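You operate a simulated robot arm through the tools that you are given. There is no shell and no other tool.

You run a simulated robot arm. Do the job below in one go: nothing can be reset, and whatever is moved stays where it is left.

TASK
Empty the green cup through the funnel into the jar in the holder.
Fine: cup back in its place, funnel into its stand, jar out on the glass top. Set down upright: green paper cup, short round jar.
Where things are to end (x, y in the base frame): short round jar within 60 mm of [1000, 140].

The check looks at the end state, three seconds after you hand in, the way a careful person would. Anything else that was tipped, shoved, dropped, spilled or broken makes it a failure.

THE ROBOT
A 7-joint arm with a two-finger parallel gripper, fixed in place. Base frame: the origin is at the foot of the arm, x ahead of it, y to its left, z up; the work surface is at about z = 800. Readings come in mm, degrees, newtons and seconds.
Its first joint turns from -166.0 to 166.0 degrees. Payload 4.4 kg.
The TCP is the grasp point between the finger pads, 23 mm short of the fingertips. In the tool frame z runs along the fingers and y along their closing line. Largest opening 94 mm; finger width 38, thickness 10; the body of the gripper, 54 by 96 mm, starts 39 mm behind the TCP.
Orientation is that of the tool frame in the base frame, as a unit quaternion [x, y, z, w]. With the fingers straight down and closing along the base's y, the tool's x points along the base's -x, its y along +y and its z along -z.

THE INTERFACE
- The arm moves only by the tool play_rows. Its argument "targets" is one flat list of numbers, 7 for each row, row after row: the shift along the base's x, y, z in m, then the turn, a rotation vector about the base's x, y, z in degrees, then the opening, from 0 (shut) to 1 (fully open). In form: [dx, dy, dz, ax, ay, az, gripper, dx, dy, dz, ax, ay, az, gripper, ...]. A call has 1 to 20 rows; each row shifts and turns the commanded pose from where the row before left it. Each row takes 0.2 s and may step no farther than 50 mm and 8.6 degrees from the row before; otherwise, or with a gripper value out of range, the whole call is refused. A pose out of reach is approached as far as the arm can. The call stops where the force on the tool passes 70 N (or 10 N more than at its start, if that is more) or the arm is blocked; 0.2 s more then pass. Each finger travels about 72 mm/s and halts on what it meets, pressing with about 33 N; the grip force reading is that of the motor and also rises with nothing between the fingers. The clock runs only during rows and for 0.2 s after the last one: add rows that do not move to give the fingers time. It gives the time, the measured TCP pose, the force on the tool (base axes), the opening and the grip force at its end, in the units of the frame above (readings bear some noise), with the torque about the TCP (base axes, N m) and any sound that the robot's microphone picked up, and new pictures: "views" is both (left out), scene, wrist or none.
- Cameras (640 x 400 px; columns grow to the right, rows downward): "scene" is fixed at [220.9, 499.2, 1374.1]; the picture's right is [-0.60, -0.80, 0.00], its down [-0.29, 0.22, -0.93] and it looks along [0.75, -0.56, -0.36] (base axes); focal length 314 px, centre (320, 200). "wrist" rides on the gripper at [86, 16, -74] in the tool frame; the picture's right is [-0.18, 0.98, 0.00], its down [-0.58, -0.11, -0.81] and it looks along [-0.79, -0.15, 0.59] (tool axes); focal length 243 px, centre (320, 200). There is no depth. A picture from a camera that has moved, and an enlarged one, comes with that camera's place and axes in the base frame and with its lens.
- zoom(camera, box): a new picture of the part [left, top, right, bottom] of that camera's present view, enlarged. It takes no simulated time.
- job_done(): hands the job in; it is judged then, once.

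Places have to be worked out from the pictures, the camera data and where the tool is seen. Open the gripper and draw the arm clear of the work before you hand the job in, unless the task says otherwise.

The tools are called by a JSON object that holds its "op" and its "data". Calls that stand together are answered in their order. play_rows: Moves the arm, as the interface text tells. Its arguments: {"type":"object","properties":{"targets":{"type":"array","items":{"type":"number"}},"views":{"type":"string","enum":["both","scene","wrist","none"]}},"required":["targets"]} The other tools are called the same way: zoom (camera, box) takes an enlarged picture of a part of a camera's view; job_done () hands the job in.

At the start:

```text
t: 0.0
ee_pos: [758.6, -162.8, 1263.5]
tool_rot: [0.0, 1.0, 0.0, 0.0]
ft_force: [1.3, -0.4, 0.7]
wrist_torque: [0.01, -0.03, -0.01]
finger_gap: 94.1
grip_force: 0.1
```

scene: 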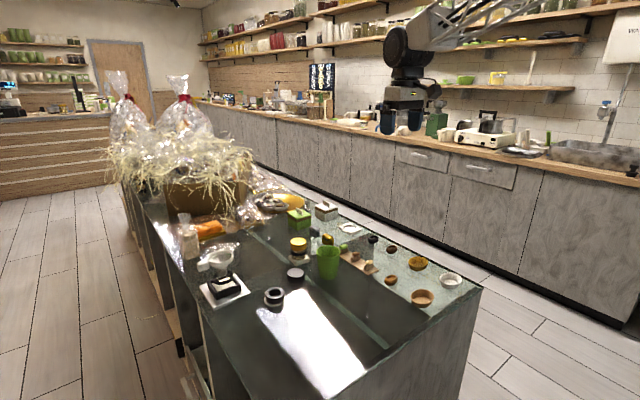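
wrist: 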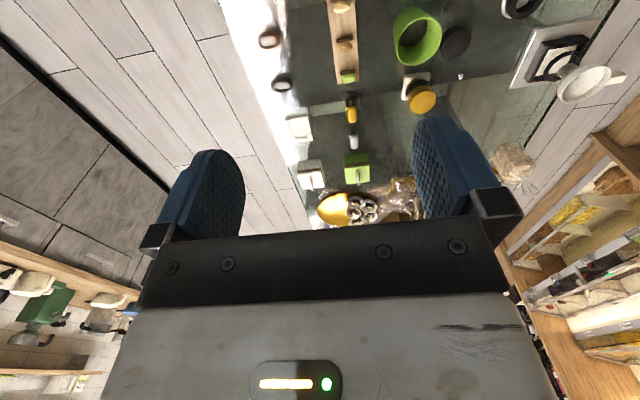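

I see a glass-topped counter with a green cup, a funnel in some stand/holder and other items. I'll zoom in on both cameras to identify the cup, the funnel, its stand, and the jar in the holder.

{"op": "zoom", "data": {"camera": "scene", "box": [170, 200, 330, 320]}}

{"op": "zoom", "data": {"camera": "scene", "box": [280, 190, 480, 320]}}

{"op": "zoom", "data": {"camera": "wrist", "box": [380, 0, 640, 160]}}

{"op": "zoom", "data": {"camera": "wrist", "box": [220, 0, 480, 220]}}

```text
3.33 times, centred on (250, 260) of scene
camera zoom: at [220.9, 499.2, 1374.1], right [-0.6, -0.8, 0.0], down [-0.29, 0.22, -0.93], along [0.75, -0.56, -0.36], focal length 1046 px, centre (553, 0)
```

zoom: 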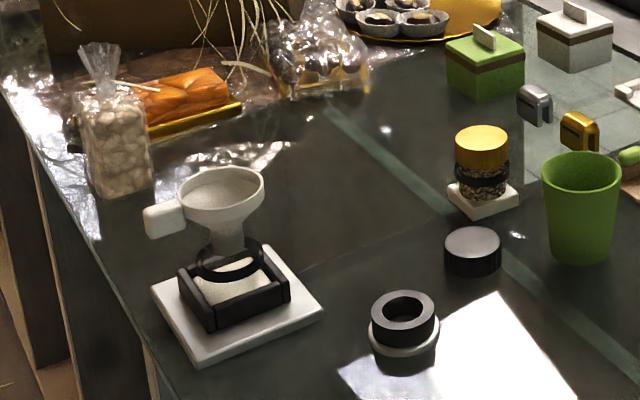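

```text
3.08 times, centred on (380, 255) of scene
camera zoom: at [220.9, 499.2, 1374.1], right [-0.6, -0.8, 0.0], down [-0.29, 0.22, -0.93], along [0.75, -0.56, -0.36], focal length 965 px, centre (135, 31)
```

zoom: 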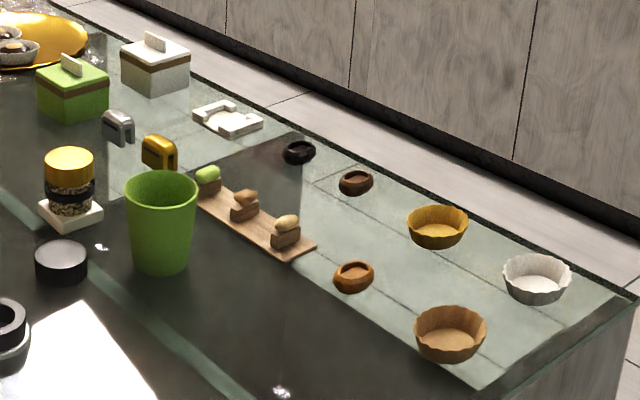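

```text
2.46 times, centred on (510, 80) of wrist
camera zoom: at [670.1, -146.2, 1338.9], right [0.18, 0.98, 0.0], down [0.58, -0.11, 0.81], along [0.79, -0.15, -0.59], focal length 597 px, centre (-148, 495)
```

zoom: 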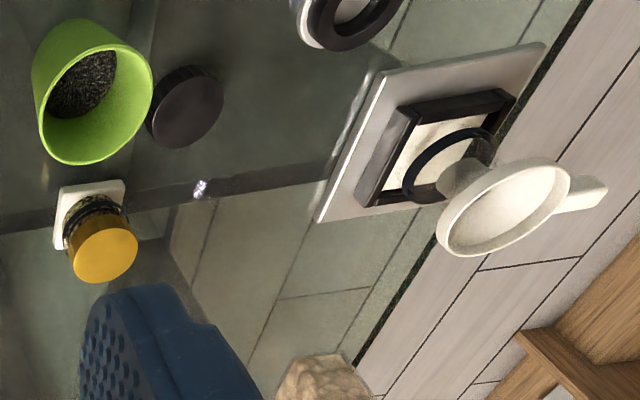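

```text
1.82 times, centred on (350, 110) of wrist
camera zoom: at [670.1, -146.2, 1338.9], right [0.18, 0.98, 0.0], down [0.58, -0.11, 0.81], along [0.79, -0.15, -0.59], focal length 441 px, centre (266, 364)
```

zoom: 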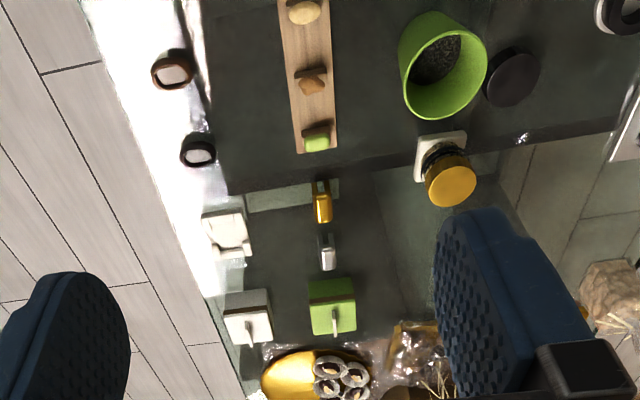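

The funnel seems to sit over a black square frame on a white plate. A black ring on a grey base stands nearby and could be the funnel's stand. I'll zoom in tighter to tell the pieces apart.

{"op": "zoom", "data": {"camera": "scene", "box": [200, 235, 260, 310]}}

{"op": "zoom", "data": {"camera": "scene", "box": [255, 255, 315, 315]}}

{"op": "zoom", "data": {"camera": "scene", "box": [280, 225, 350, 285]}}

{"op": "zoom", "data": {"camera": "wrist", "box": [490, 0, 640, 120]}}

{"op": "zoom", "data": {"camera": "wrist", "box": [380, 0, 500, 120]}}

```text
5.33 times, centred on (230, 272) of scene
camera zoom: at [220.9, 499.2, 1374.1], right [-0.6, -0.8, 0.0], down [-0.29, 0.22, -0.93], along [0.75, -0.56, -0.36], focal length 1673 px, centre (800, -187)
```

zoom: 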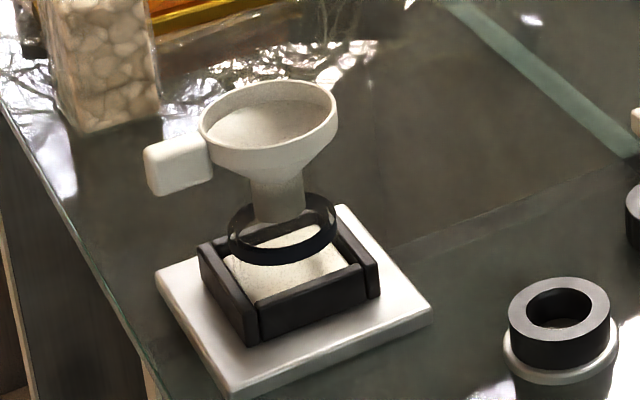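

```text
6.67 times, centred on (285, 285) of scene
camera zoom: at [220.9, 499.2, 1374.1], right [-0.6, -0.8, 0.0], down [-0.29, 0.22, -0.93], along [0.75, -0.56, -0.36], focal length 2091 px, centre (553, -367)
```

zoom: 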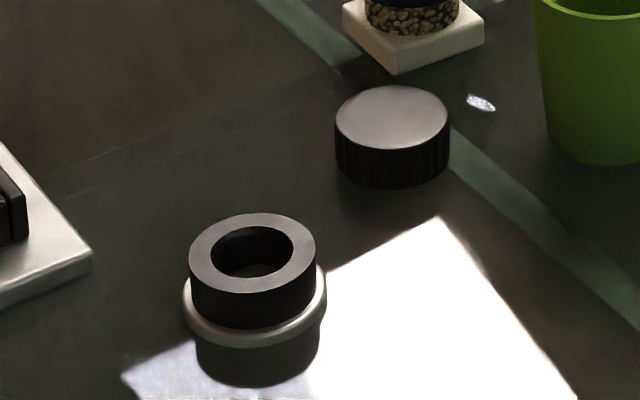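

```text
6.67 times, centred on (315, 255) of scene
camera zoom: at [220.9, 499.2, 1374.1], right [-0.6, -0.8, 0.0], down [-0.29, 0.22, -0.93], along [0.75, -0.56, -0.36], focal length 2091 px, centre (353, -167)
```

zoom: 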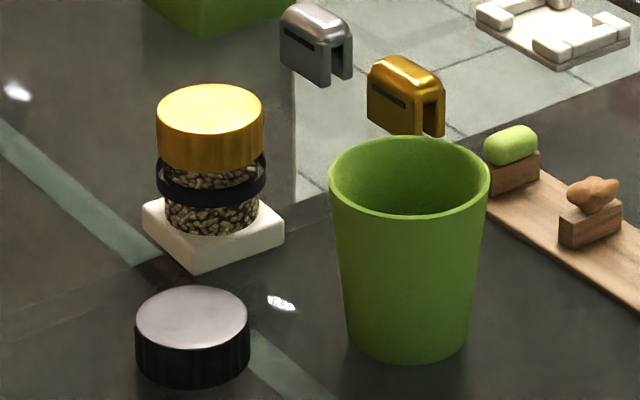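

```text
3.33 times, centred on (565, 60) of wrist
camera zoom: at [670.1, -146.2, 1338.9], right [0.18, 0.98, 0.0], down [0.58, -0.11, 0.81], along [0.79, -0.15, -0.59], focal length 809 px, centre (-497, 667)
```

zoom: 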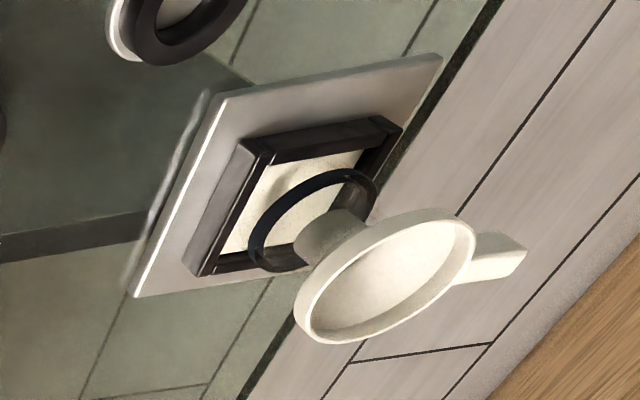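

```text
3.33 times, centred on (440, 60) of wrist
camera zoom: at [670.1, -146.2, 1338.9], right [0.18, 0.98, 0.0], down [0.58, -0.11, 0.81], along [0.79, -0.15, -0.59], focal length 809 px, centre (-80, 667)
```

zoom: 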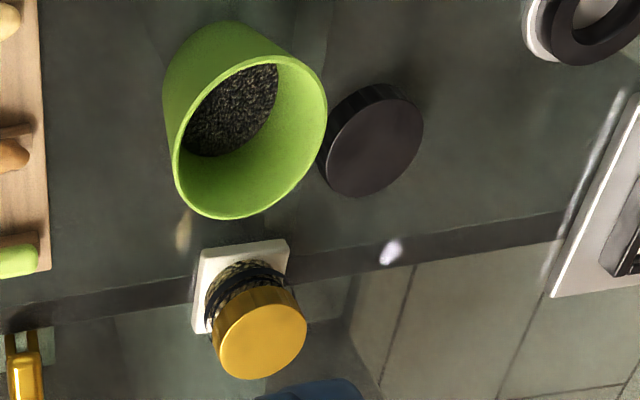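

The clear jar appears to sit in the black square frame on the white plate, with the funnel in its mouth. I'll look closer at its outline before planning grasps.

{"op": "zoom", "data": {"camera": "scene", "box": [212, 240, 242, 290]}}

{"op": "zoom", "data": {"camera": "wrist", "box": [530, 30, 630, 110]}}

{"op": "zoom", "data": {"camera": "scene", "box": [340, 0, 480, 160]}}

{"op": "zoom", "data": {"camera": "scene", "box": [160, 180, 300, 400]}}

```text
8.00 times, centred on (227, 265) of scene
camera zoom: at [220.9, 499.2, 1374.1], right [-0.6, -0.8, 0.0], down [-0.29, 0.22, -0.93], along [0.75, -0.56, -0.36], focal length 2510 px, centre (1064, -320)
```

zoom: 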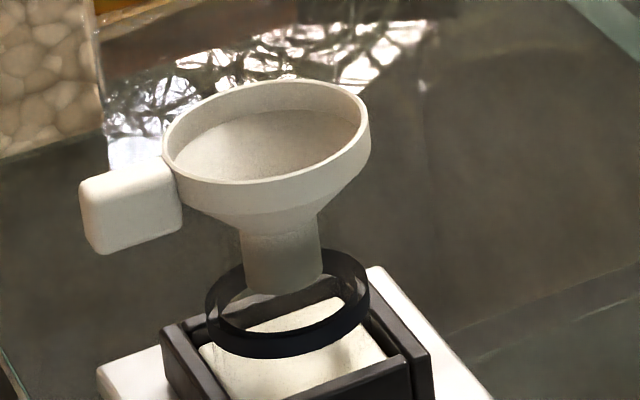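

```text
5.00 times, centred on (580, 70) of wrist
camera zoom: at [670.1, -146.2, 1338.9], right [0.18, 0.98, 0.0], down [0.58, -0.11, 0.81], along [0.79, -0.15, -0.59], focal length 1213 px, centre (-980, 850)
```

zoom: 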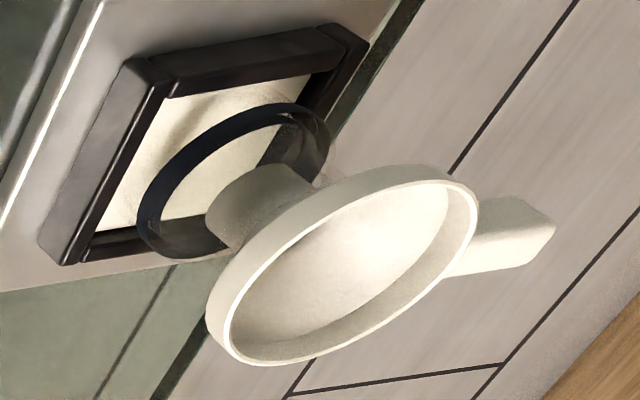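

```text
2.50 times, centred on (410, 80) of scene
camera zoom: at [220.9, 499.2, 1374.1], right [-0.6, -0.8, 0.0], down [-0.29, 0.22, -0.93], along [0.75, -0.56, -0.36], focal length 784 px, centre (95, 500)
```

zoom: 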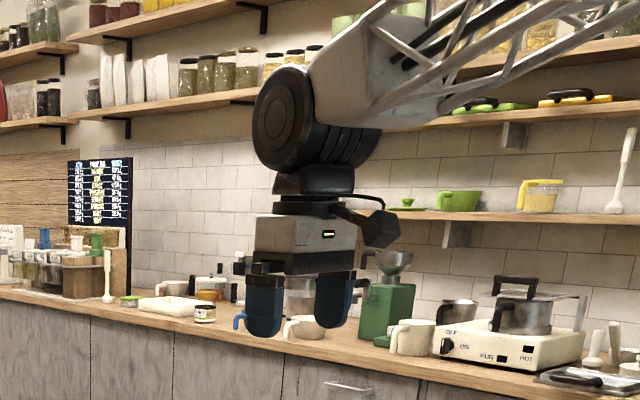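

```text
1.82 times, centred on (230, 290) of scene
camera zoom: at [220.9, 499.2, 1374.1], right [-0.6, -0.8, 0.0], down [-0.29, 0.22, -0.93], along [0.75, -0.56, -0.36], focal length 570 px, centre (484, 36)
```

zoom: 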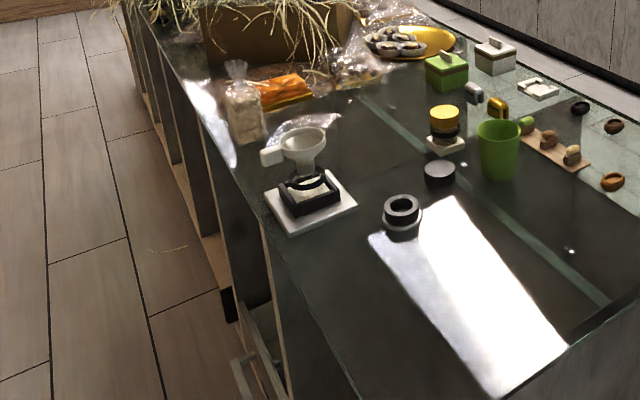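

The layout I estimate from the pictures (x, y in mm):
- Green cup: (876, -25), about 81 mm tall, rim diameter 74.
- Funnel and jar axis: (981, 270), funnel rim at z of about 919, handle toward +y.
- Funnel stand (black ring): (840, 184).
- Black lid: (918, 69).
- Gold-lidded jar: (986, 12).

I want a horizontal tool with the wrist camera on top, so I first test turning the tool about the vertical up here in free space.

{"op": "play_rows", "data": {"targets": [0, 0, 0, 0, 0, 8.5, 1, 0, 0, 0, 0, 0, 8.5, 1, 0, 0, 0, 0, 0, 8.5, 1, 0, 0, 0, 0, 0, 8.5, 1, 0, 0, 0, 0, 0, 8.5, 1, 0, 0, 0, 0, 0, 8.5, 1, 0, 0, 0, 0, 0, 8.5, 1, 0, 0, 0, 0, 0, 8.5, 1, 0, 0, 0, 0, 0, 8.5, 1, 0, 0, 0, 0, 0, 8.5, 1], "views": "both"}}

```text
t: 2.2
ee_pos: [756.7, -160.8, 1264.6]
tool_rot: [-0.677, 0.736, 0.001, 0.0]
ft_force: [0.8, 0.9, -0.1]
wrist_torque: [0.02, -0.03, 0.02]
finger_gap: 93.9
grip_force: 0.1
camera wrist: at [733.3, -246.8, 1339.3], right [-0.96, 0.27, 0.0], down [0.16, 0.57, 0.81], along [0.21, 0.78, -0.59], focal length 243 px, centre (320, 200)
```

scene: 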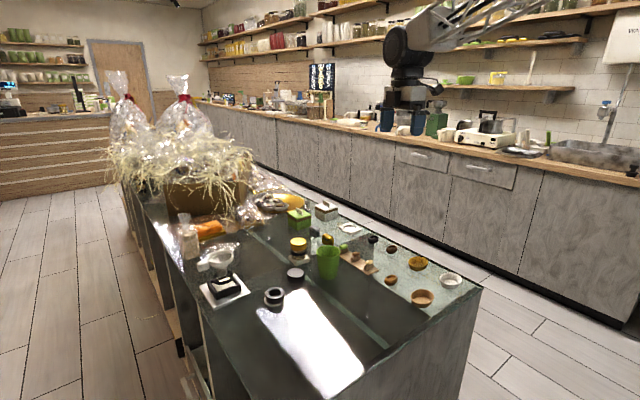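
wrist: 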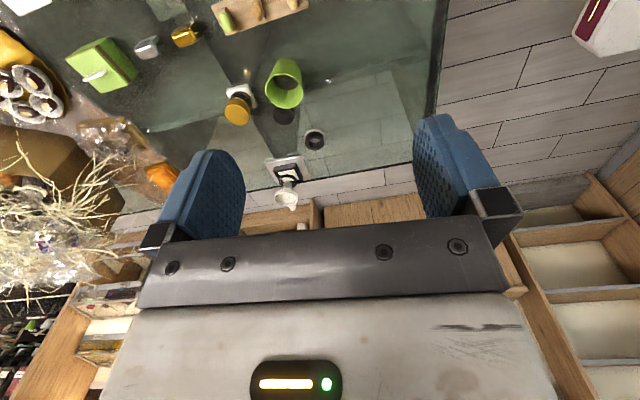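

The tool turned 85° without trouble, so I turn the rest of the way to put the camera on the far (+x) side.

{"op": "play_rows", "data": {"targets": [0, 0, 0, 0, 0, 8.5, 1, 0, 0, 0, 0, 0, 8.5, 1, 0, 0, 0, 0, 0, 8.5, 1, 0, 0, 0, 0, 0, 8.5, 1, 0, 0, 0, 0, 0, 8.5, 1, 0, 0, 0, 0, 0, 8.5, 1, 0, 0, 0, 0, 0, 8.5, 1, 0, 0, 0, 0, 0, 8.5, 1, 0, 0, 0, 0, 0, 8.5, 1, 0, 0, 0, 0, 0, 8.5, 1, 0, 0, 0, 0, 0, 8.5, 1, 0, 0, 0, 0, 0, 1.5, 1], "views": "both"}}

```text
t: 4.8
ee_pos: [759.8, -145.0, 1267.0]
tool_rot: [0.987, -0.158, 0.0, 0.006]
ft_force: [0.7, -0.7, 0.0]
wrist_torque: [0.02, 0.02, -0.01]
finger_gap: 94.2
grip_force: 0.0
out of reach, approached as far as the arm can: row 9, 10, 11
camera wrist: at [837.9, -187.2, 1343.1], right [-0.48, -0.88, 0.01], down [-0.52, 0.29, 0.8], along [-0.71, 0.38, -0.59], focal length 243 px, centre (320, 200)
```

scene: 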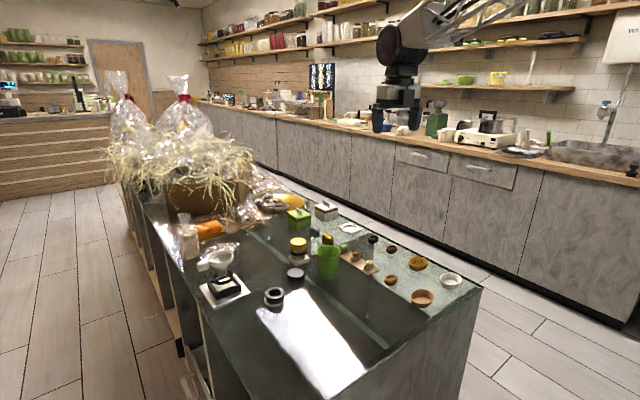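
wrist: 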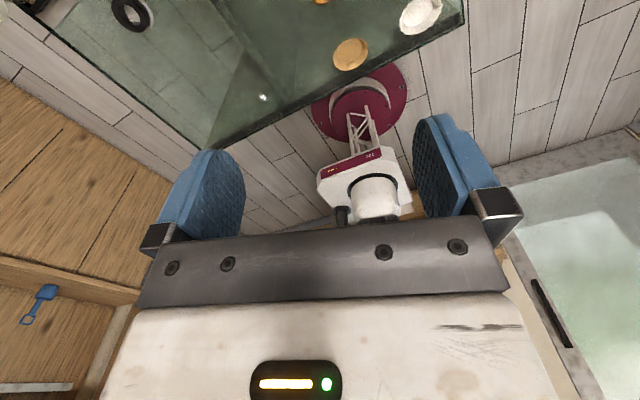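

The turn stopped at about 162°, which looks like a joint limit, and this flip would pour toward -y. I'd rather pour toward +y from the near side, so I turn back and will try the opposite flip.

{"op": "play_rows", "data": {"targets": [0, 0, 0, 0, 0, -8.5, 1, 0, 0, 0, 0, 0, -8.5, 1, 0, 0, 0, 0, 0, -8.5, 1, 0, 0, 0, 0, 0, -8.5, 1, 0, 0, 0, 0, 0, -8.5, 1, 0, 0, 0, 0, 0, -8.5, 1, 0, 0, 0, 0, 0, -8.5, 1, 0, 0, 0, 0, 0, -8.5, 1, 0, 0, 0, 0, 0, -8.5, 1, 0, 0, 0, 0, 0, -8.5, 1, 0, 0, 0, 0, 0, -8.5, 1, 0, 0, 0, 0, 0, -8.5, 1, 0, 0, 0, 0, 0, -8.5, 1, 0, 0, 0, 0, 0, -8.5, 1, 0, 0, 0, 0, 0, -8.5, 1, 0, 0, 0, 0, 0, -8.5, 1, 0, 0, 0, 0, 0, -8.5, 1, 0, 0, 0, 0, 0, -8.5, 1, 0, 0, 0, 0, 0, -8.5, 1, 0, 0, 0, 0, 0, -8.5, 1], "views": "none"}}

```text
t: 9.0
ee_pos: [761.0, -145.8, 1267.3]
tool_rot: [0.059, 0.998, 0.007, 0.0]
ft_force: [-0.7, -0.7, 0.2]
wrist_torque: [0.0, 0.02, -0.01]
finger_gap: 94.1
grip_force: 0.1
```

The commanded pose follows the clipped pose, and I'm now about 7° past the start orientation. I continue turning the other way to about -160°.

{"op": "play_rows", "data": {"targets": [0, 0, 0, 0, 0, -8.5, 1, 0, 0, 0, 0, 0, -8.5, 1, 0, 0, 0, 0, 0, -8.5, 1, 0, 0, 0, 0, 0, -8.5, 1, 0, 0, 0, 0, 0, -8.5, 1, 0, 0, 0, 0, 0, -8.5, 1, 0, 0, 0, 0, 0, -8.5, 1, 0, 0, 0, 0, 0, -8.5, 1, 0, 0, 0, 0, 0, -8.5, 1, 0, 0, 0, 0, 0, -8.5, 1, 0, 0, 0, 0, 0, -8.5, 1, 0, 0, 0, 0, 0, -8.5, 1, 0, 0, 0, 0, 0, -8.5, 1, 0, 0, 0, 0, 0, -8.5, 1, 0, 0, 0, 0, 0, -8.5, 1, 0, 0, 0, 0, 0, -8.5, 1, 0, 0, 0, 0, 0, -8.5, 1, 0, 0, 0, 0, 0, -8.5, 1], "views": "both"}}

```text
t: 12.8
ee_pos: [760.2, -145.8, 1267.3]
tool_rot: [0.984, 0.176, 0.002, 0.006]
ft_force: [-0.3, 1.0, -0.4]
wrist_torque: [0.01, -0.03, 0.01]
finger_gap: 94.1
grip_force: 0.0
camera wrist: at [847.2, -130.9, 1343.2], right [0.17, -0.99, 0.01], down [-0.59, -0.09, 0.8], along [-0.79, -0.14, -0.59], focal length 243 px, centre (320, 200)
```

scene: 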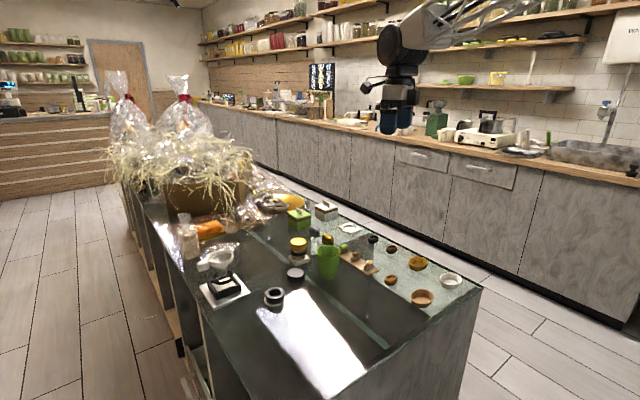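
wrist: 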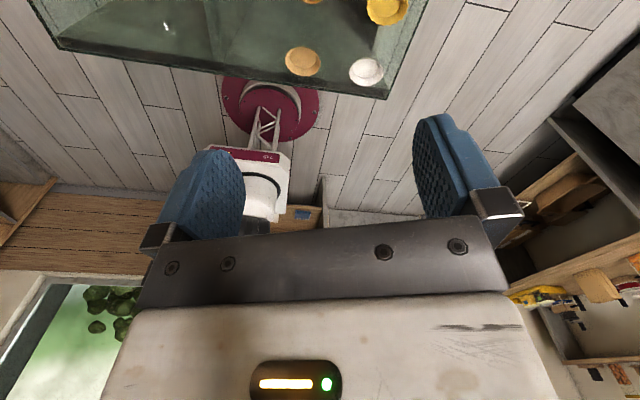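

The opposite flip works, with tool x at azimuth of about 20°. I now tilt the tool forward about 68° (camera on top) while lowering to a staging point above the counter, well above all objects.

{"op": "play_rows", "data": {"targets": [0.001, 0.01, -0.03, 2.907, -7.988, 0, 1, 0.001, 0.01, -0.03, 2.907, -7.988, 0, 1, 0.001, 0.01, -0.03, 2.907, -7.988, 0, 1, 0.001, 0.01, -0.03, 2.907, -7.988, 0, 1, 0.001, 0.01, -0.03, 2.907, -7.988, 0, 1, 0.001, 0.01, -0.03, 2.907, -7.988, 0, 1, 0.001, 0.01, -0.03, 2.907, -7.988, 0, 1, 0.001, 0.01, -0.03, 2.907, -7.988, 0, 1], "views": "both"}}

```text
t: 14.6
ee_pos: [767.7, -65.5, 1029.6]
tool_rot: [0.816, 0.143, 0.553, -0.09]
ft_force: [0.2, 0.0, 0.4]
wrist_torque: [-0.01, 0.02, 0.0]
finger_gap: 93.9
grip_force: 0.0
camera wrist: at [738.2, -93.7, 1138.2], right [0.26, -0.95, -0.16], down [-0.94, -0.22, -0.24], along [0.19, 0.22, -0.96], focal length 243 px, centre (320, 200)
```

scene: 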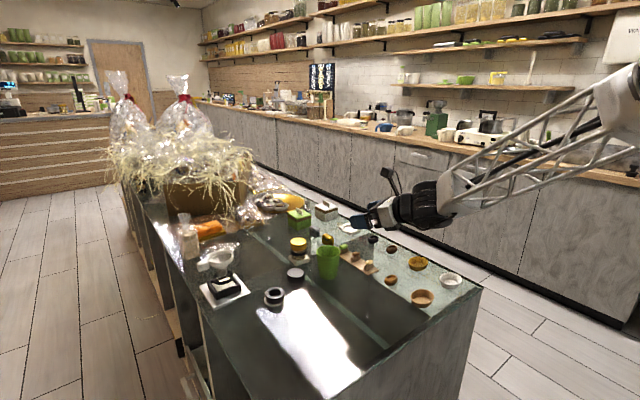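
wrist: 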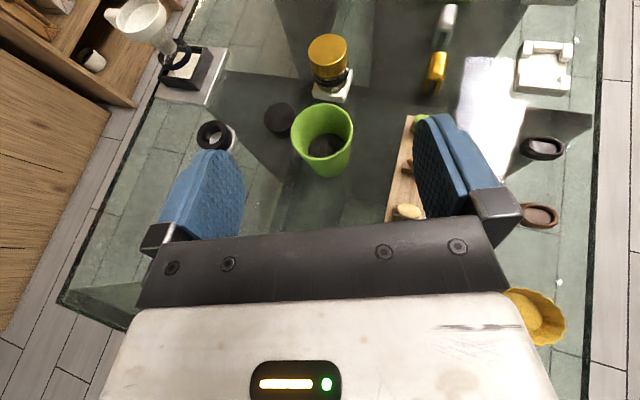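

The pose is reachable with the camera on top and a clear top view. I zoom in on the cup, funnel and stand to refine positions.

{"op": "zoom", "data": {"camera": "wrist", "box": [260, 20, 420, 220]}}

{"op": "zoom", "data": {"camera": "wrist", "box": [100, 0, 260, 160]}}

{"op": "zoom", "data": {"camera": "scene", "box": [300, 180, 420, 290]}}

```text
2.00 times, centred on (340, 120) of wrist
camera zoom: at [738.2, -93.7, 1138.2], right [0.26, -0.95, -0.16], down [-0.94, -0.22, -0.24], along [0.19, 0.22, -0.96], focal length 485 px, centre (280, 360)
```

zoom: 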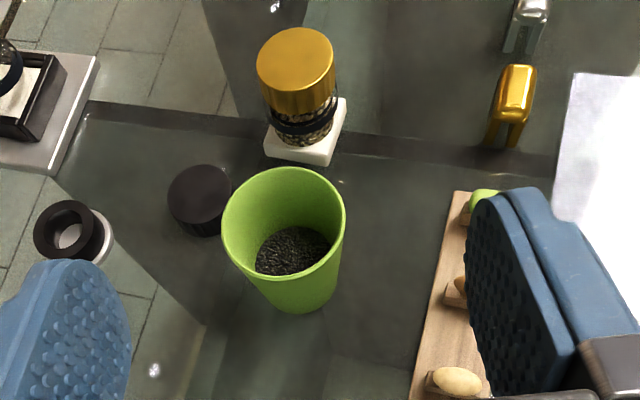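

```text
2.50 times, centred on (180, 80) of wrist
camera zoom: at [738.2, -93.7, 1138.2], right [0.26, -0.95, -0.16], down [-0.94, -0.22, -0.24], along [0.19, 0.22, -0.96], focal length 606 px, centre (670, 500)
```

zoom: 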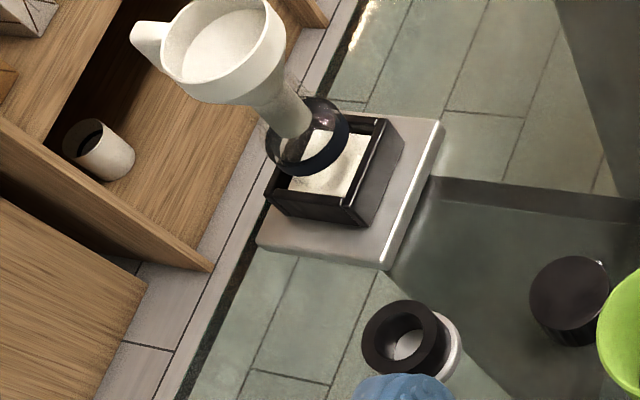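

```text
3.64 times, centred on (360, 235) of scene
camera zoom: at [220.9, 499.2, 1374.1], right [-0.6, -0.8, 0.0], down [-0.29, 0.22, -0.93], along [0.75, -0.56, -0.36], focal length 1141 px, centre (174, 73)
```

zoom: 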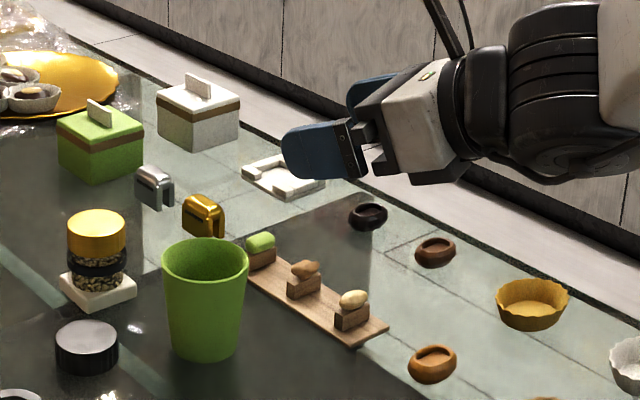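

Triangulating both views puts the cup at about (868, -18) with its rim near z 887. The jar and funnel axis is at (978, 271), with the funnel rim at z 918 and the jar band at z 851. The stand is a low ring with its top at z of about 822, near (865, 171). I lower to a pre-grasp point about 100 mm behind the cup along the tool axis.

{"op": "play_rows", "data": {"targets": [0.003, 0.004, -0.037, 0, 0, 0, 1, 0.003, 0.004, -0.037, 0, 0, 0, 1, 0.003, 0.004, -0.037, 0, 0, 0, 1, 0.003, 0.005, -0.037, 0, 0, 0, 1, 0, 0, 0, 0, 0, 0, 1], "views": "both"}}

```text
t: 15.8
ee_pos: [778.5, -47.9, 879.8]
tool_rot: [0.816, 0.143, 0.552, -0.092]
ft_force: [-0.4, 0.2, -0.5]
wrist_torque: [0.0, -0.01, -0.01]
finger_gap: 93.9
grip_force: 0.0
camera wrist: at [748.9, -75.5, 989.0], right [0.26, -0.95, -0.16], down [-0.95, -0.22, -0.24], along [0.19, 0.22, -0.96], focal length 243 px, centre (320, 200)
```

scene: 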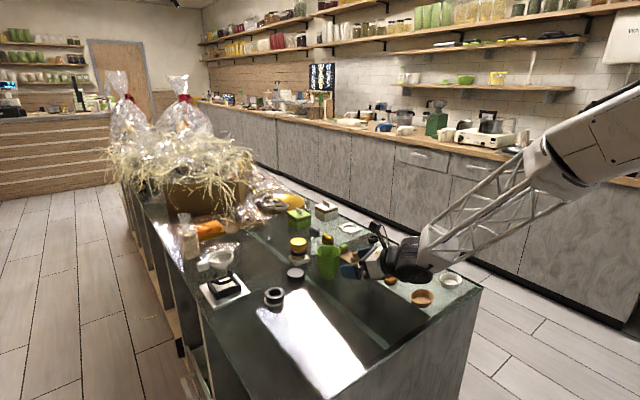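
wrist: 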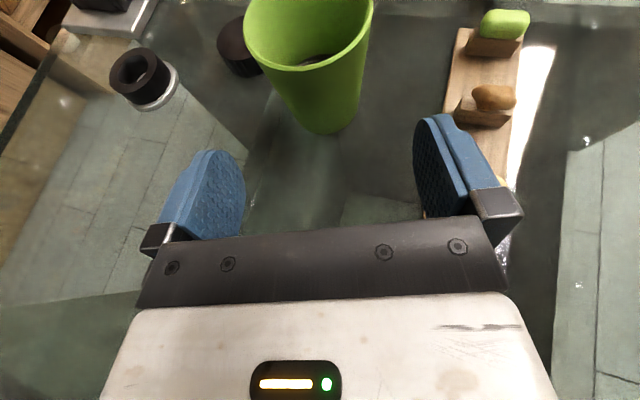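

I check the clearance between the wrist joint and the small dishes, and refine the cup's position in this closer view.

{"op": "zoom", "data": {"camera": "scene", "box": [300, 220, 460, 320]}}

{"op": "zoom", "data": {"camera": "wrist", "box": [160, 0, 480, 200]}}

```text
4.00 times, centred on (380, 270) of scene
camera zoom: at [220.9, 499.2, 1374.1], right [-0.6, -0.8, 0.0], down [-0.29, 0.22, -0.93], along [0.75, -0.56, -0.36], focal length 1255 px, centre (80, -80)
```

zoom: 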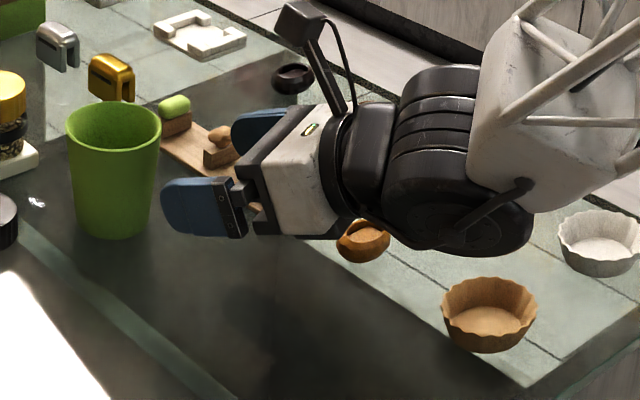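

```text
2.00 times, centred on (320, 100) of wrist
camera zoom: at [748.9, -75.5, 989.0], right [0.26, -0.95, -0.16], down [-0.95, -0.22, -0.24], along [0.19, 0.22, -0.96], focal length 485 px, centre (320, 400)
```

zoom: 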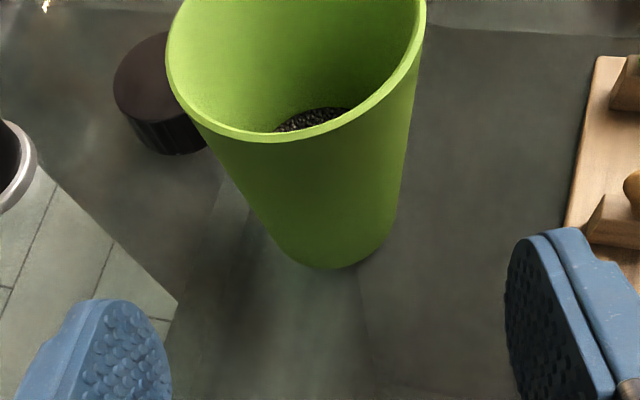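

The cup is laterally centred to within about 1 mm of the tool axis, and the joint clears the dishes. I advance along the tool axis so the cup axis ends about 13 mm past the TCP at z 838, stopping partway to check.

{"op": "play_rows", "data": {"targets": [0.005, 0.002, -0.011, 0, 0, 0, 1, 0.015, 0.0053, -0.0064, 0, 0, 0, 1, 0.015, 0.0053, -0.0064, 0, 0, 0, 1, 0.015, 0.0053, -0.0064, 0, 0, 0, 1, 0, 0, 0, 0, 0, 0, 1], "views": "both"}}

{"op": "zoom", "data": {"camera": "scene", "box": [290, 220, 450, 320]}}

```text
t: 17.0
ee_pos: [829.9, -29.7, 850.2]
tool_rot: [0.816, 0.143, 0.552, -0.091]
ft_force: [0.3, -0.3, -0.1]
wrist_torque: [-0.01, -0.02, 0.01]
finger_gap: 93.8
grip_force: 0.0
camera wrist: at [800.5, -57.9, 959.1], right [0.26, -0.95, -0.16], down [-0.95, -0.22, -0.24], along [0.19, 0.22, -0.96], focal length 243 px, centre (320, 200)
```

scene: 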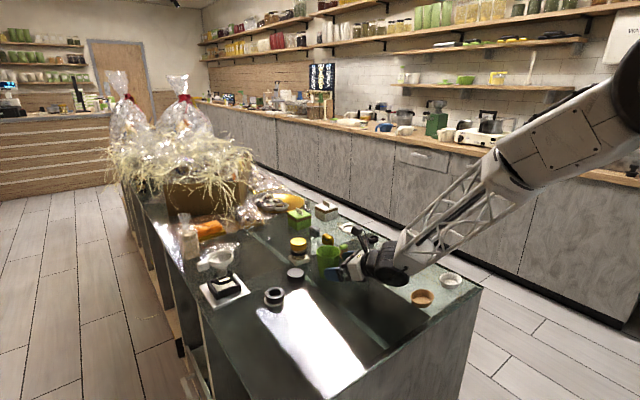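
wrist: 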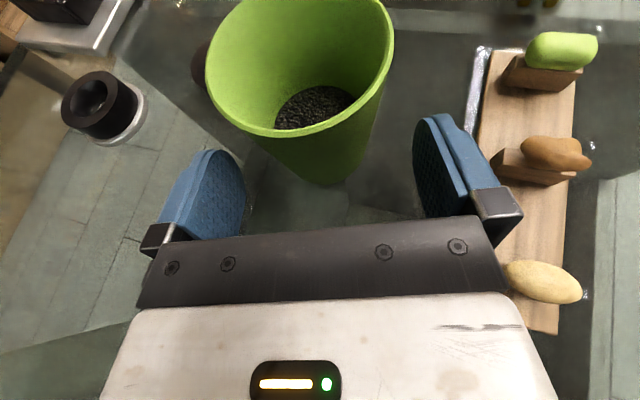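

```text
4.00 times, centred on (370, 270) of scene
camera zoom: at [220.9, 499.2, 1374.1], right [-0.6, -0.8, 0.0], down [-0.29, 0.22, -0.93], along [0.75, -0.56, -0.36], focal length 1255 px, centre (120, -80)
```

zoom: 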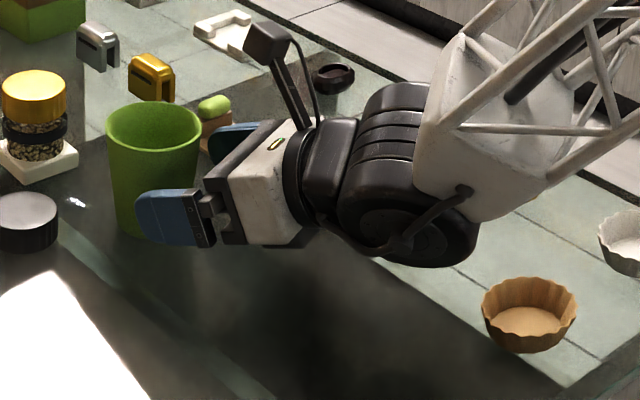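

The cup sits between the fingers' approach lines. I advance the last 30 mm along the tool axis, then close.

{"op": "play_rows", "data": {"targets": [0.0132, 0.0047, -0.0061, 0, 0, 0, 1, 0.0132, 0.0047, -0.0061, 0, 0, 0, 1, 0, 0, 0, 0, 0, 0, 1], "views": "both"}}

{"op": "zoom", "data": {"camera": "scene", "box": [290, 220, 450, 320]}}

```text
t: 17.8
ee_pos: [857.4, -21.4, 838.9]
tool_rot: [0.817, 0.142, 0.552, -0.091]
ft_force: [0.1, 0.1, 0.4]
wrist_torque: [0.01, 0.0, -0.02]
finger_gap: 94.2
grip_force: 0.1
camera wrist: at [827.8, -48.4, 947.5], right [0.26, -0.95, -0.16], down [-0.95, -0.22, -0.24], along [0.19, 0.22, -0.96], focal length 243 px, centre (320, 200)
```

scene: 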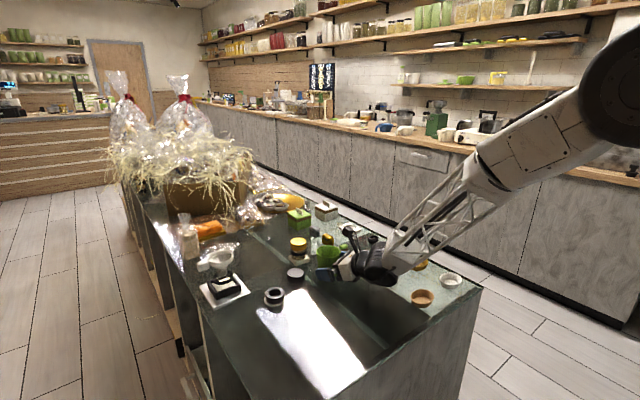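
wrist: 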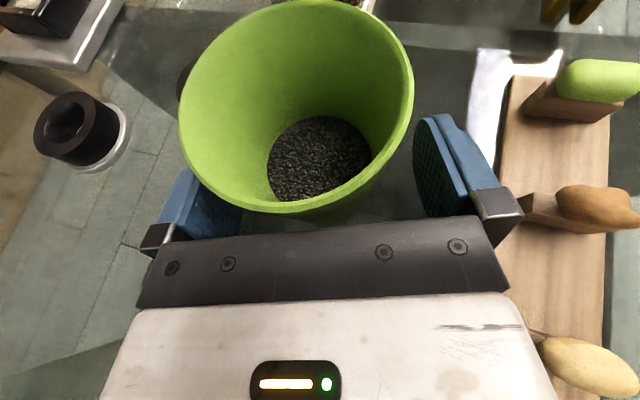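

```text
4.00 times, centred on (370, 270) of scene
camera zoom: at [220.9, 499.2, 1374.1], right [-0.6, -0.8, 0.0], down [-0.29, 0.22, -0.93], along [0.75, -0.56, -0.36], focal length 1255 px, centre (120, -80)
```

zoom: 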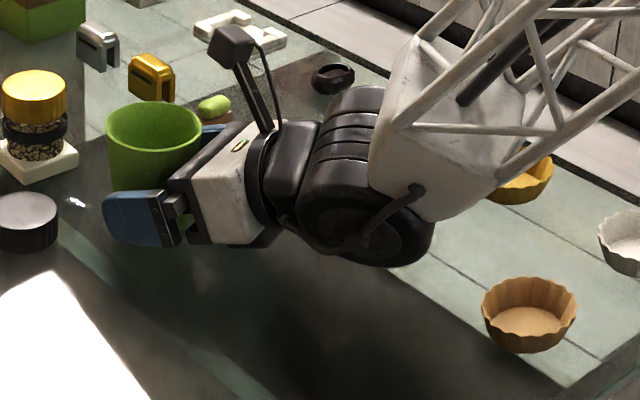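

No contact forces and the cup is between the pads within about 2 mm, so I close the gripper on it. I'll put the cup back by returning to this same TCP pose.

{"op": "play_rows", "data": {"targets": [0, 0, 0, 0, 0, 0, 0.8, 0, 0, 0, 0, 0, 0, 0.6, 0, 0, 0, 0, 0, 0, 0.5, 0, 0, 0, 0, 0, 0, 0.5], "views": "both"}}

{"op": "zoom", "data": {"camera": "scene", "box": [290, 220, 450, 320]}}

```text
t: 18.8
ee_pos: [857.8, -21.5, 839.2]
tool_rot: [0.816, 0.142, 0.553, -0.091]
ft_force: [-0.7, 0.1, 0.9]
wrist_torque: [-0.04, -0.04, 0.0]
finger_gap: 65.3
grip_force: 32.5
camera wrist: at [827.6, -48.6, 947.5], right [0.26, -0.95, -0.16], down [-0.95, -0.22, -0.24], along [0.19, 0.22, -0.96], focal length 243 px, centre (320, 200)
```

scene: 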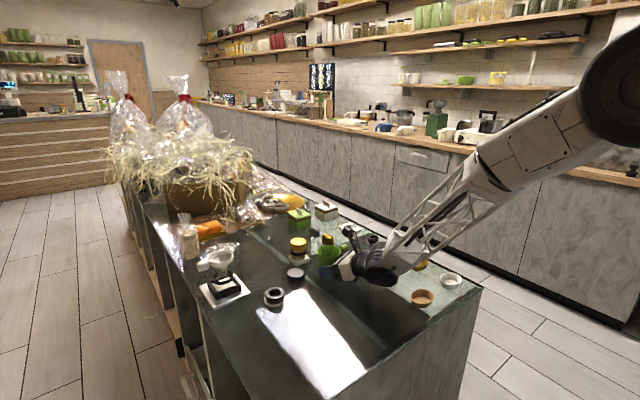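
wrist: 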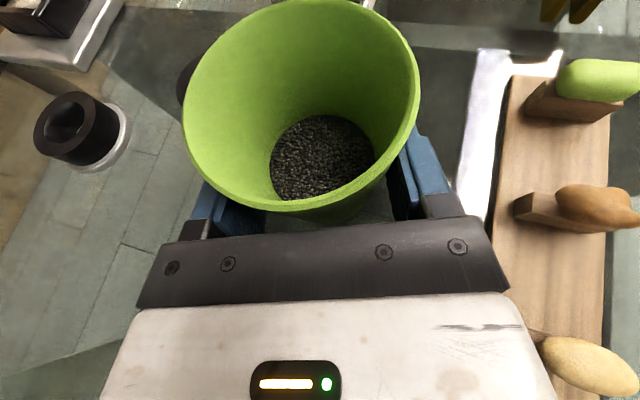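

```text
4.00 times, centred on (370, 270) of scene
camera zoom: at [220.9, 499.2, 1374.1], right [-0.6, -0.8, 0.0], down [-0.29, 0.22, -0.93], along [0.75, -0.56, -0.36], focal length 1255 px, centre (120, -80)
```

zoom: 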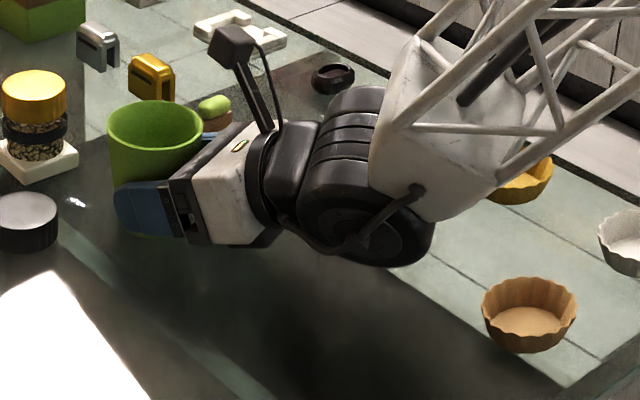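

The cup is gripped with a 65.3 mm gap at 32.5 N. I lift gently straight up and check that it comes along.

{"op": "play_rows", "data": {"targets": [0, 0, 0.006, 0, 0, 0, 0.5, 0, 0, 0.012, 0, 0, 0, 0.5, 0, 0, 0.02, 0, 0, 0, 0.5, 0, 0, 0.02, 0, 0, 0, 0.5, 0, 0, 0.012, 0, 0, 0, 0.5], "views": "both"}}

{"op": "zoom", "data": {"camera": "scene", "box": [270, 190, 450, 310]}}

```text
t: 20.0
ee_pos: [857.6, -21.6, 906.9]
tool_rot: [0.816, 0.143, 0.552, -0.092]
ft_force: [-0.8, 0.2, -0.3]
wrist_torque: [0.01, -0.02, 0.04]
finger_gap: 65.0
grip_force: 32.9
camera wrist: at [828.0, -49.7, 1017.0], right [0.26, -0.95, -0.16], down [-0.95, -0.22, -0.24], along [0.19, 0.22, -0.96], focal length 243 px, centre (320, 200)
```

scene: 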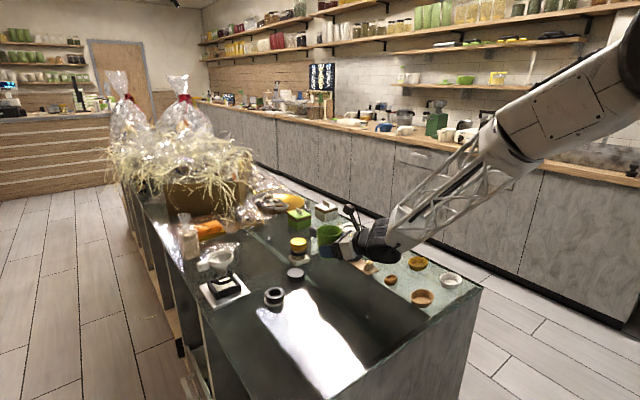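
wrist: 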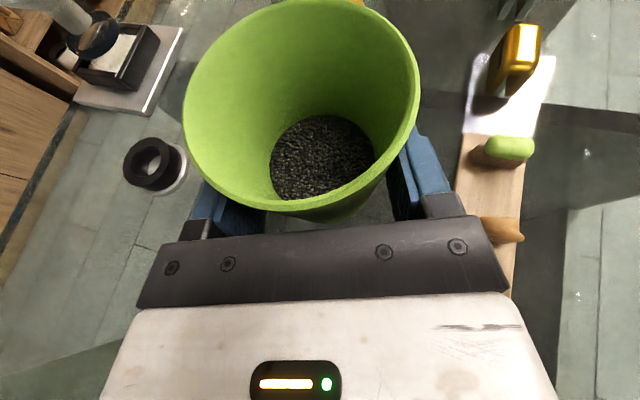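

```text
3.33 times, centred on (360, 250) of scene
camera zoom: at [220.9, 499.2, 1374.1], right [-0.6, -0.8, 0.0], down [-0.29, 0.22, -0.93], along [0.75, -0.56, -0.36], focal length 1046 px, centre (187, 33)
```

zoom: 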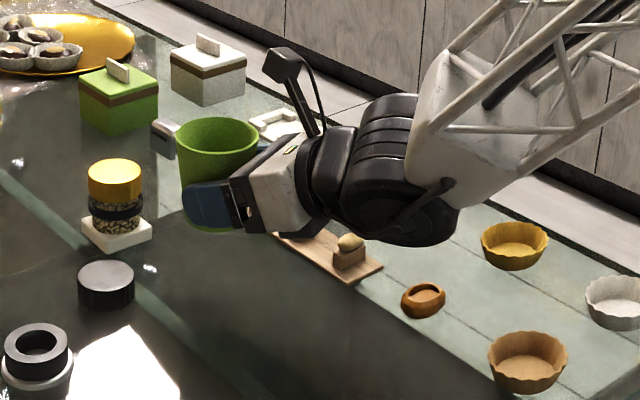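

The lift is clean, with no slip in the wrist view. I raise to z of about 990 and carry the cup upright to the upstream side of the funnel, using ramped steps.

{"op": "play_rows", "data": {"targets": [0, 0, 0.01, 0, 0, 0, 0.5, 0, 0, 0.02, 0, 0, 0, 0.5, 0, 0, 0.025, 0, 0, 0, 0.5, 0, 0, 0.02, 0, 0, 0, 0.5, 0, 0, 0.008, 0, 0, 0, 0.5, 0.004, 0.007, 0, 0, 0, 0, 0.5, 0.009, 0.0155, 0, 0, 0, 0, 0.5, 0.012, 0.0205, 0, 0, 0, 0, 0.5, 0.013, 0.0222, 0, 0, 0, 0, 0.5, 0.013, 0.0222, 0, 0, 0, 0, 0.5, 0.013, 0.0222, 0, 0, 0, 0, 0.5, 0.013, 0.0222, 0, 0, 0, 0, 0.5, 0.013, 0.0222, 0, 0, 0, 0, 0.5, 0.012, 0.0205, 0, 0, 0, 0, 0.5, 0.009, 0.0155, 0, 0, 0, 0, 0.5, 0.004, 0.007, 0, 0, 0, 0, 0.5, 0, 0, 0, 0, 0, 0, 0.5], "views": "both"}}

{"op": "zoom", "data": {"camera": "scene", "box": [180, 200, 340, 320]}}

```text
t: 23.6
ee_pos: [972.4, 176.7, 990.3]
tool_rot: [0.816, 0.143, 0.552, -0.092]
ft_force: [-0.6, -0.4, -0.7]
wrist_torque: [-0.02, 0.01, -0.02]
finger_gap: 64.6
grip_force: 32.7
camera wrist: at [942.4, 149.3, 1100.3], right [0.26, -0.95, -0.16], down [-0.95, -0.22, -0.24], along [0.19, 0.22, -0.96], focal length 243 px, centre (320, 200)
```

scene: 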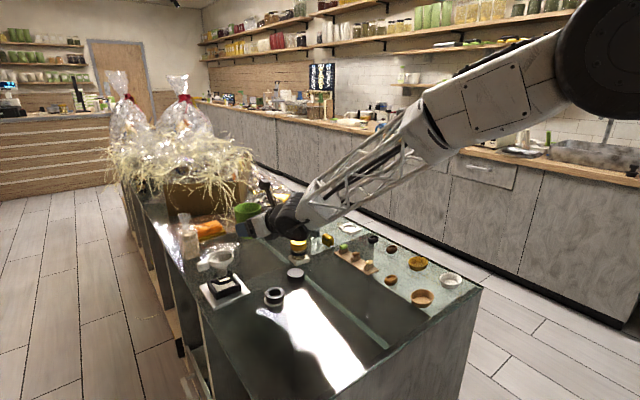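
wrist: 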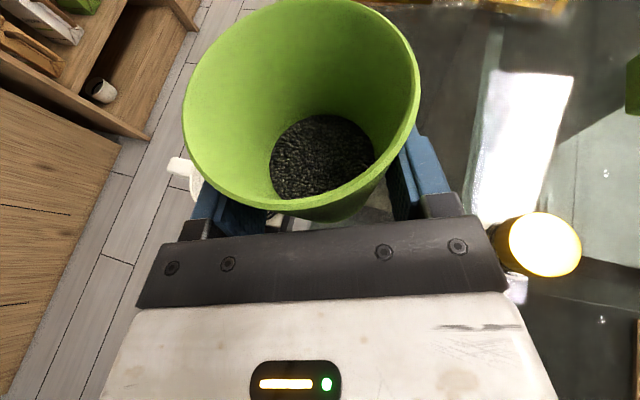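

```text
3.33 times, centred on (260, 260) of scene
camera zoom: at [220.9, 499.2, 1374.1], right [-0.6, -0.8, 0.0], down [-0.29, 0.22, -0.93], along [0.75, -0.56, -0.36], focal length 1046 px, centre (520, 0)
```

zoom: 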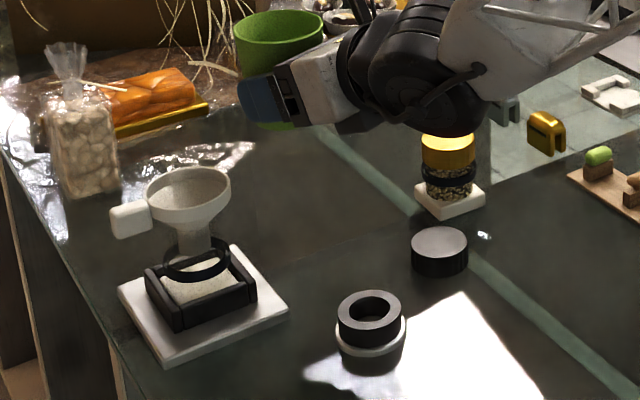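

The scene view agrees with the arm's coordinates to about 3 mm near the funnel, which is untouched. I tip the cup 60° toward +y about the horizontal axis at azimuth 19.4°, keeping it above and upstream of the funnel, then check.

{"op": "play_rows", "data": {"targets": [0.0015, 0.0019, -0.00125, -2.36, -0.83, 0, 0.5, 0.0015, 0.0019, -0.00125, -4.715, -1.665, 0, 0.5, 0.0015, 0.0019, -0.00125, -4.715, -1.665, 0, 0.5, 0.0015, 0.0019, -0.00125, -4.715, -1.665, 0, 0.5, 0.0015, 0.0019, -0.00125, -4.715, -1.665, 0, 0.5, 0.0015, 0.0019, -0.00125, -4.715, -1.665, 0, 0.5, 0.0015, 0.0019, -0.00125, -4.715, -1.665, 0, 0.5, 0.0015, 0.0019, -0.00125, -4.715, -1.665, 0, 0.5, 0.0015, 0.0019, -0.00125, -4.715, -1.665, 0, 0.5, 0.0015, 0.0019, -0.00125, -4.715, -1.665, 0, 0.5, 0.0015, 0.0019, -0.00125, -4.715, -1.665, 0, 0.5, 0.0015, 0.0019, -0.00125, -2.36, -0.83, 0, 0.5, 0, 0, 0, 0, 0, 0, 0.5], "views": "both"}}

{"op": "zoom", "data": {"camera": "scene", "box": [180, 200, 300, 300]}}

```text
t: 26.4
ee_pos: [1032.3, 82.2, 1017.1]
tool_rot: [0.686, 0.4, 0.557, 0.244]
ft_force: [-0.3, 0.1, -1.2]
wrist_torque: [0.01, 0.03, -0.01]
finger_gap: 64.6
grip_force: 33.4
out of reach, approached as far as the arm can: row 5, 6, 7, 8, 9, 10, 11, 12
camera wrist: at [970.2, 134.4, 1100.0], right [0.26, -0.7, 0.66], down [-0.84, -0.5, -0.21], along [0.48, -0.5, -0.72], focal length 243 px, centre (320, 200)
```

scene: 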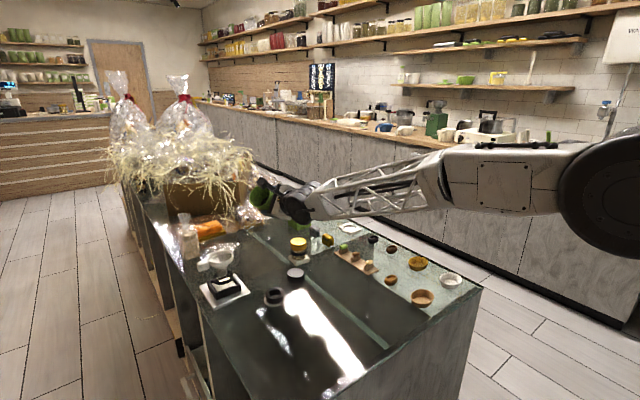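
wrist: 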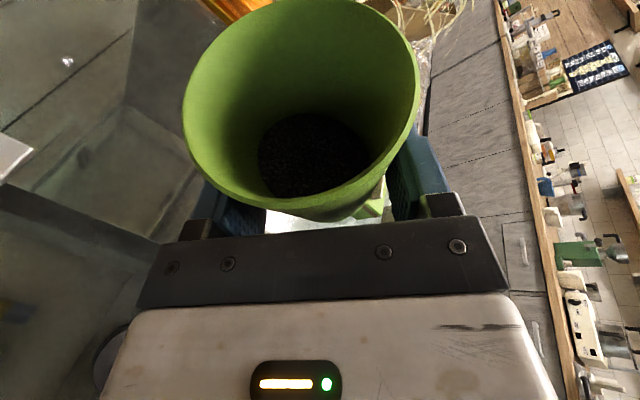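

```text
4.00 times, centred on (240, 250) of scene
camera zoom: at [220.9, 499.2, 1374.1], right [-0.6, -0.8, 0.0], down [-0.29, 0.22, -0.93], along [0.75, -0.56, -0.36], focal length 1255 px, centre (640, 0)
```

zoom: 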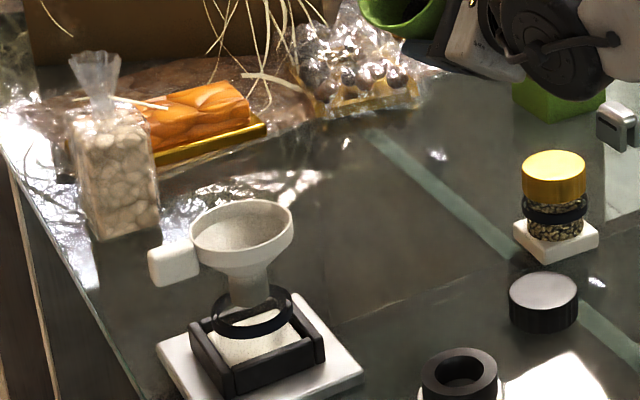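

The arm hit a wrist limit partway. The cup is tipped only about 51°, but it drifted to (1032, 82, 1017). The grains are still in the cup and nothing was touched. I rotate back to upright while returning to the earlier point.

{"op": "play_rows", "data": {"targets": [-0.003, 0.005, -0.0014, 2.4, 0.87, -0.25, 0.5, -0.006, 0.0095, -0.0027, 4.78, 1.75, -0.5, 0.5, -0.006, 0.0095, -0.0027, 4.78, 1.75, -0.5, 0.5, -0.006, 0.0095, -0.0027, 4.78, 1.75, -0.5, 0.5, -0.006, 0.0095, -0.0027, 4.78, 1.75, -0.5, 0.5, -0.006, 0.0095, -0.0027, 4.78, 1.75, -0.5, 0.5, -0.006, 0.0095, -0.0027, 4.78, 1.75, -0.5, 0.5, -0.006, 0.0095, -0.0027, 4.78, 1.75, -0.5, 0.5, -0.006, 0.0095, -0.0027, 4.78, 1.75, -0.5, 0.5, -0.006, 0.0095, -0.0027, 4.78, 1.75, -0.5, 0.5, -0.003, 0.0045, -0.0013, 2.38, 0.88, -0.25, 0.5, 0, 0, 0, 0, 0, 0, 0.5], "views": "both"}}

```text
t: 29.0
ee_pos: [972.6, 180.0, 988.8]
tool_rot: [0.817, 0.142, 0.551, -0.093]
ft_force: [-0.5, 0.0, -0.1]
wrist_torque: [-0.02, 0.01, 0.02]
finger_gap: 64.7
grip_force: 33.4
camera wrist: at [943.7, 151.3, 1098.2], right [0.26, -0.95, -0.17], down [-0.95, -0.22, -0.24], along [0.19, 0.22, -0.96], focal length 243 px, centre (320, 200)
```

scene: 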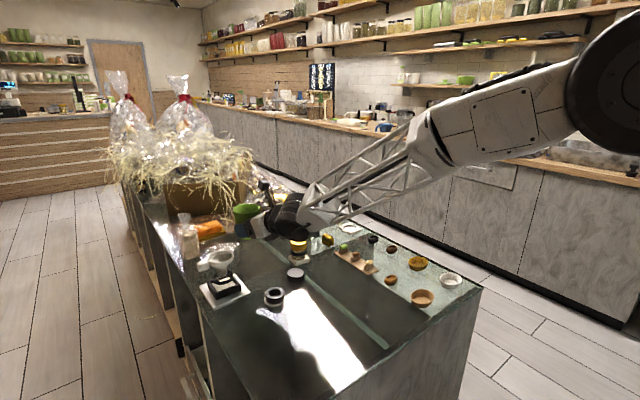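
wrist: 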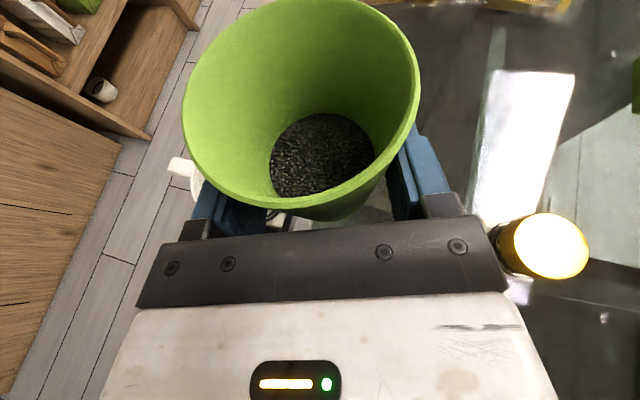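

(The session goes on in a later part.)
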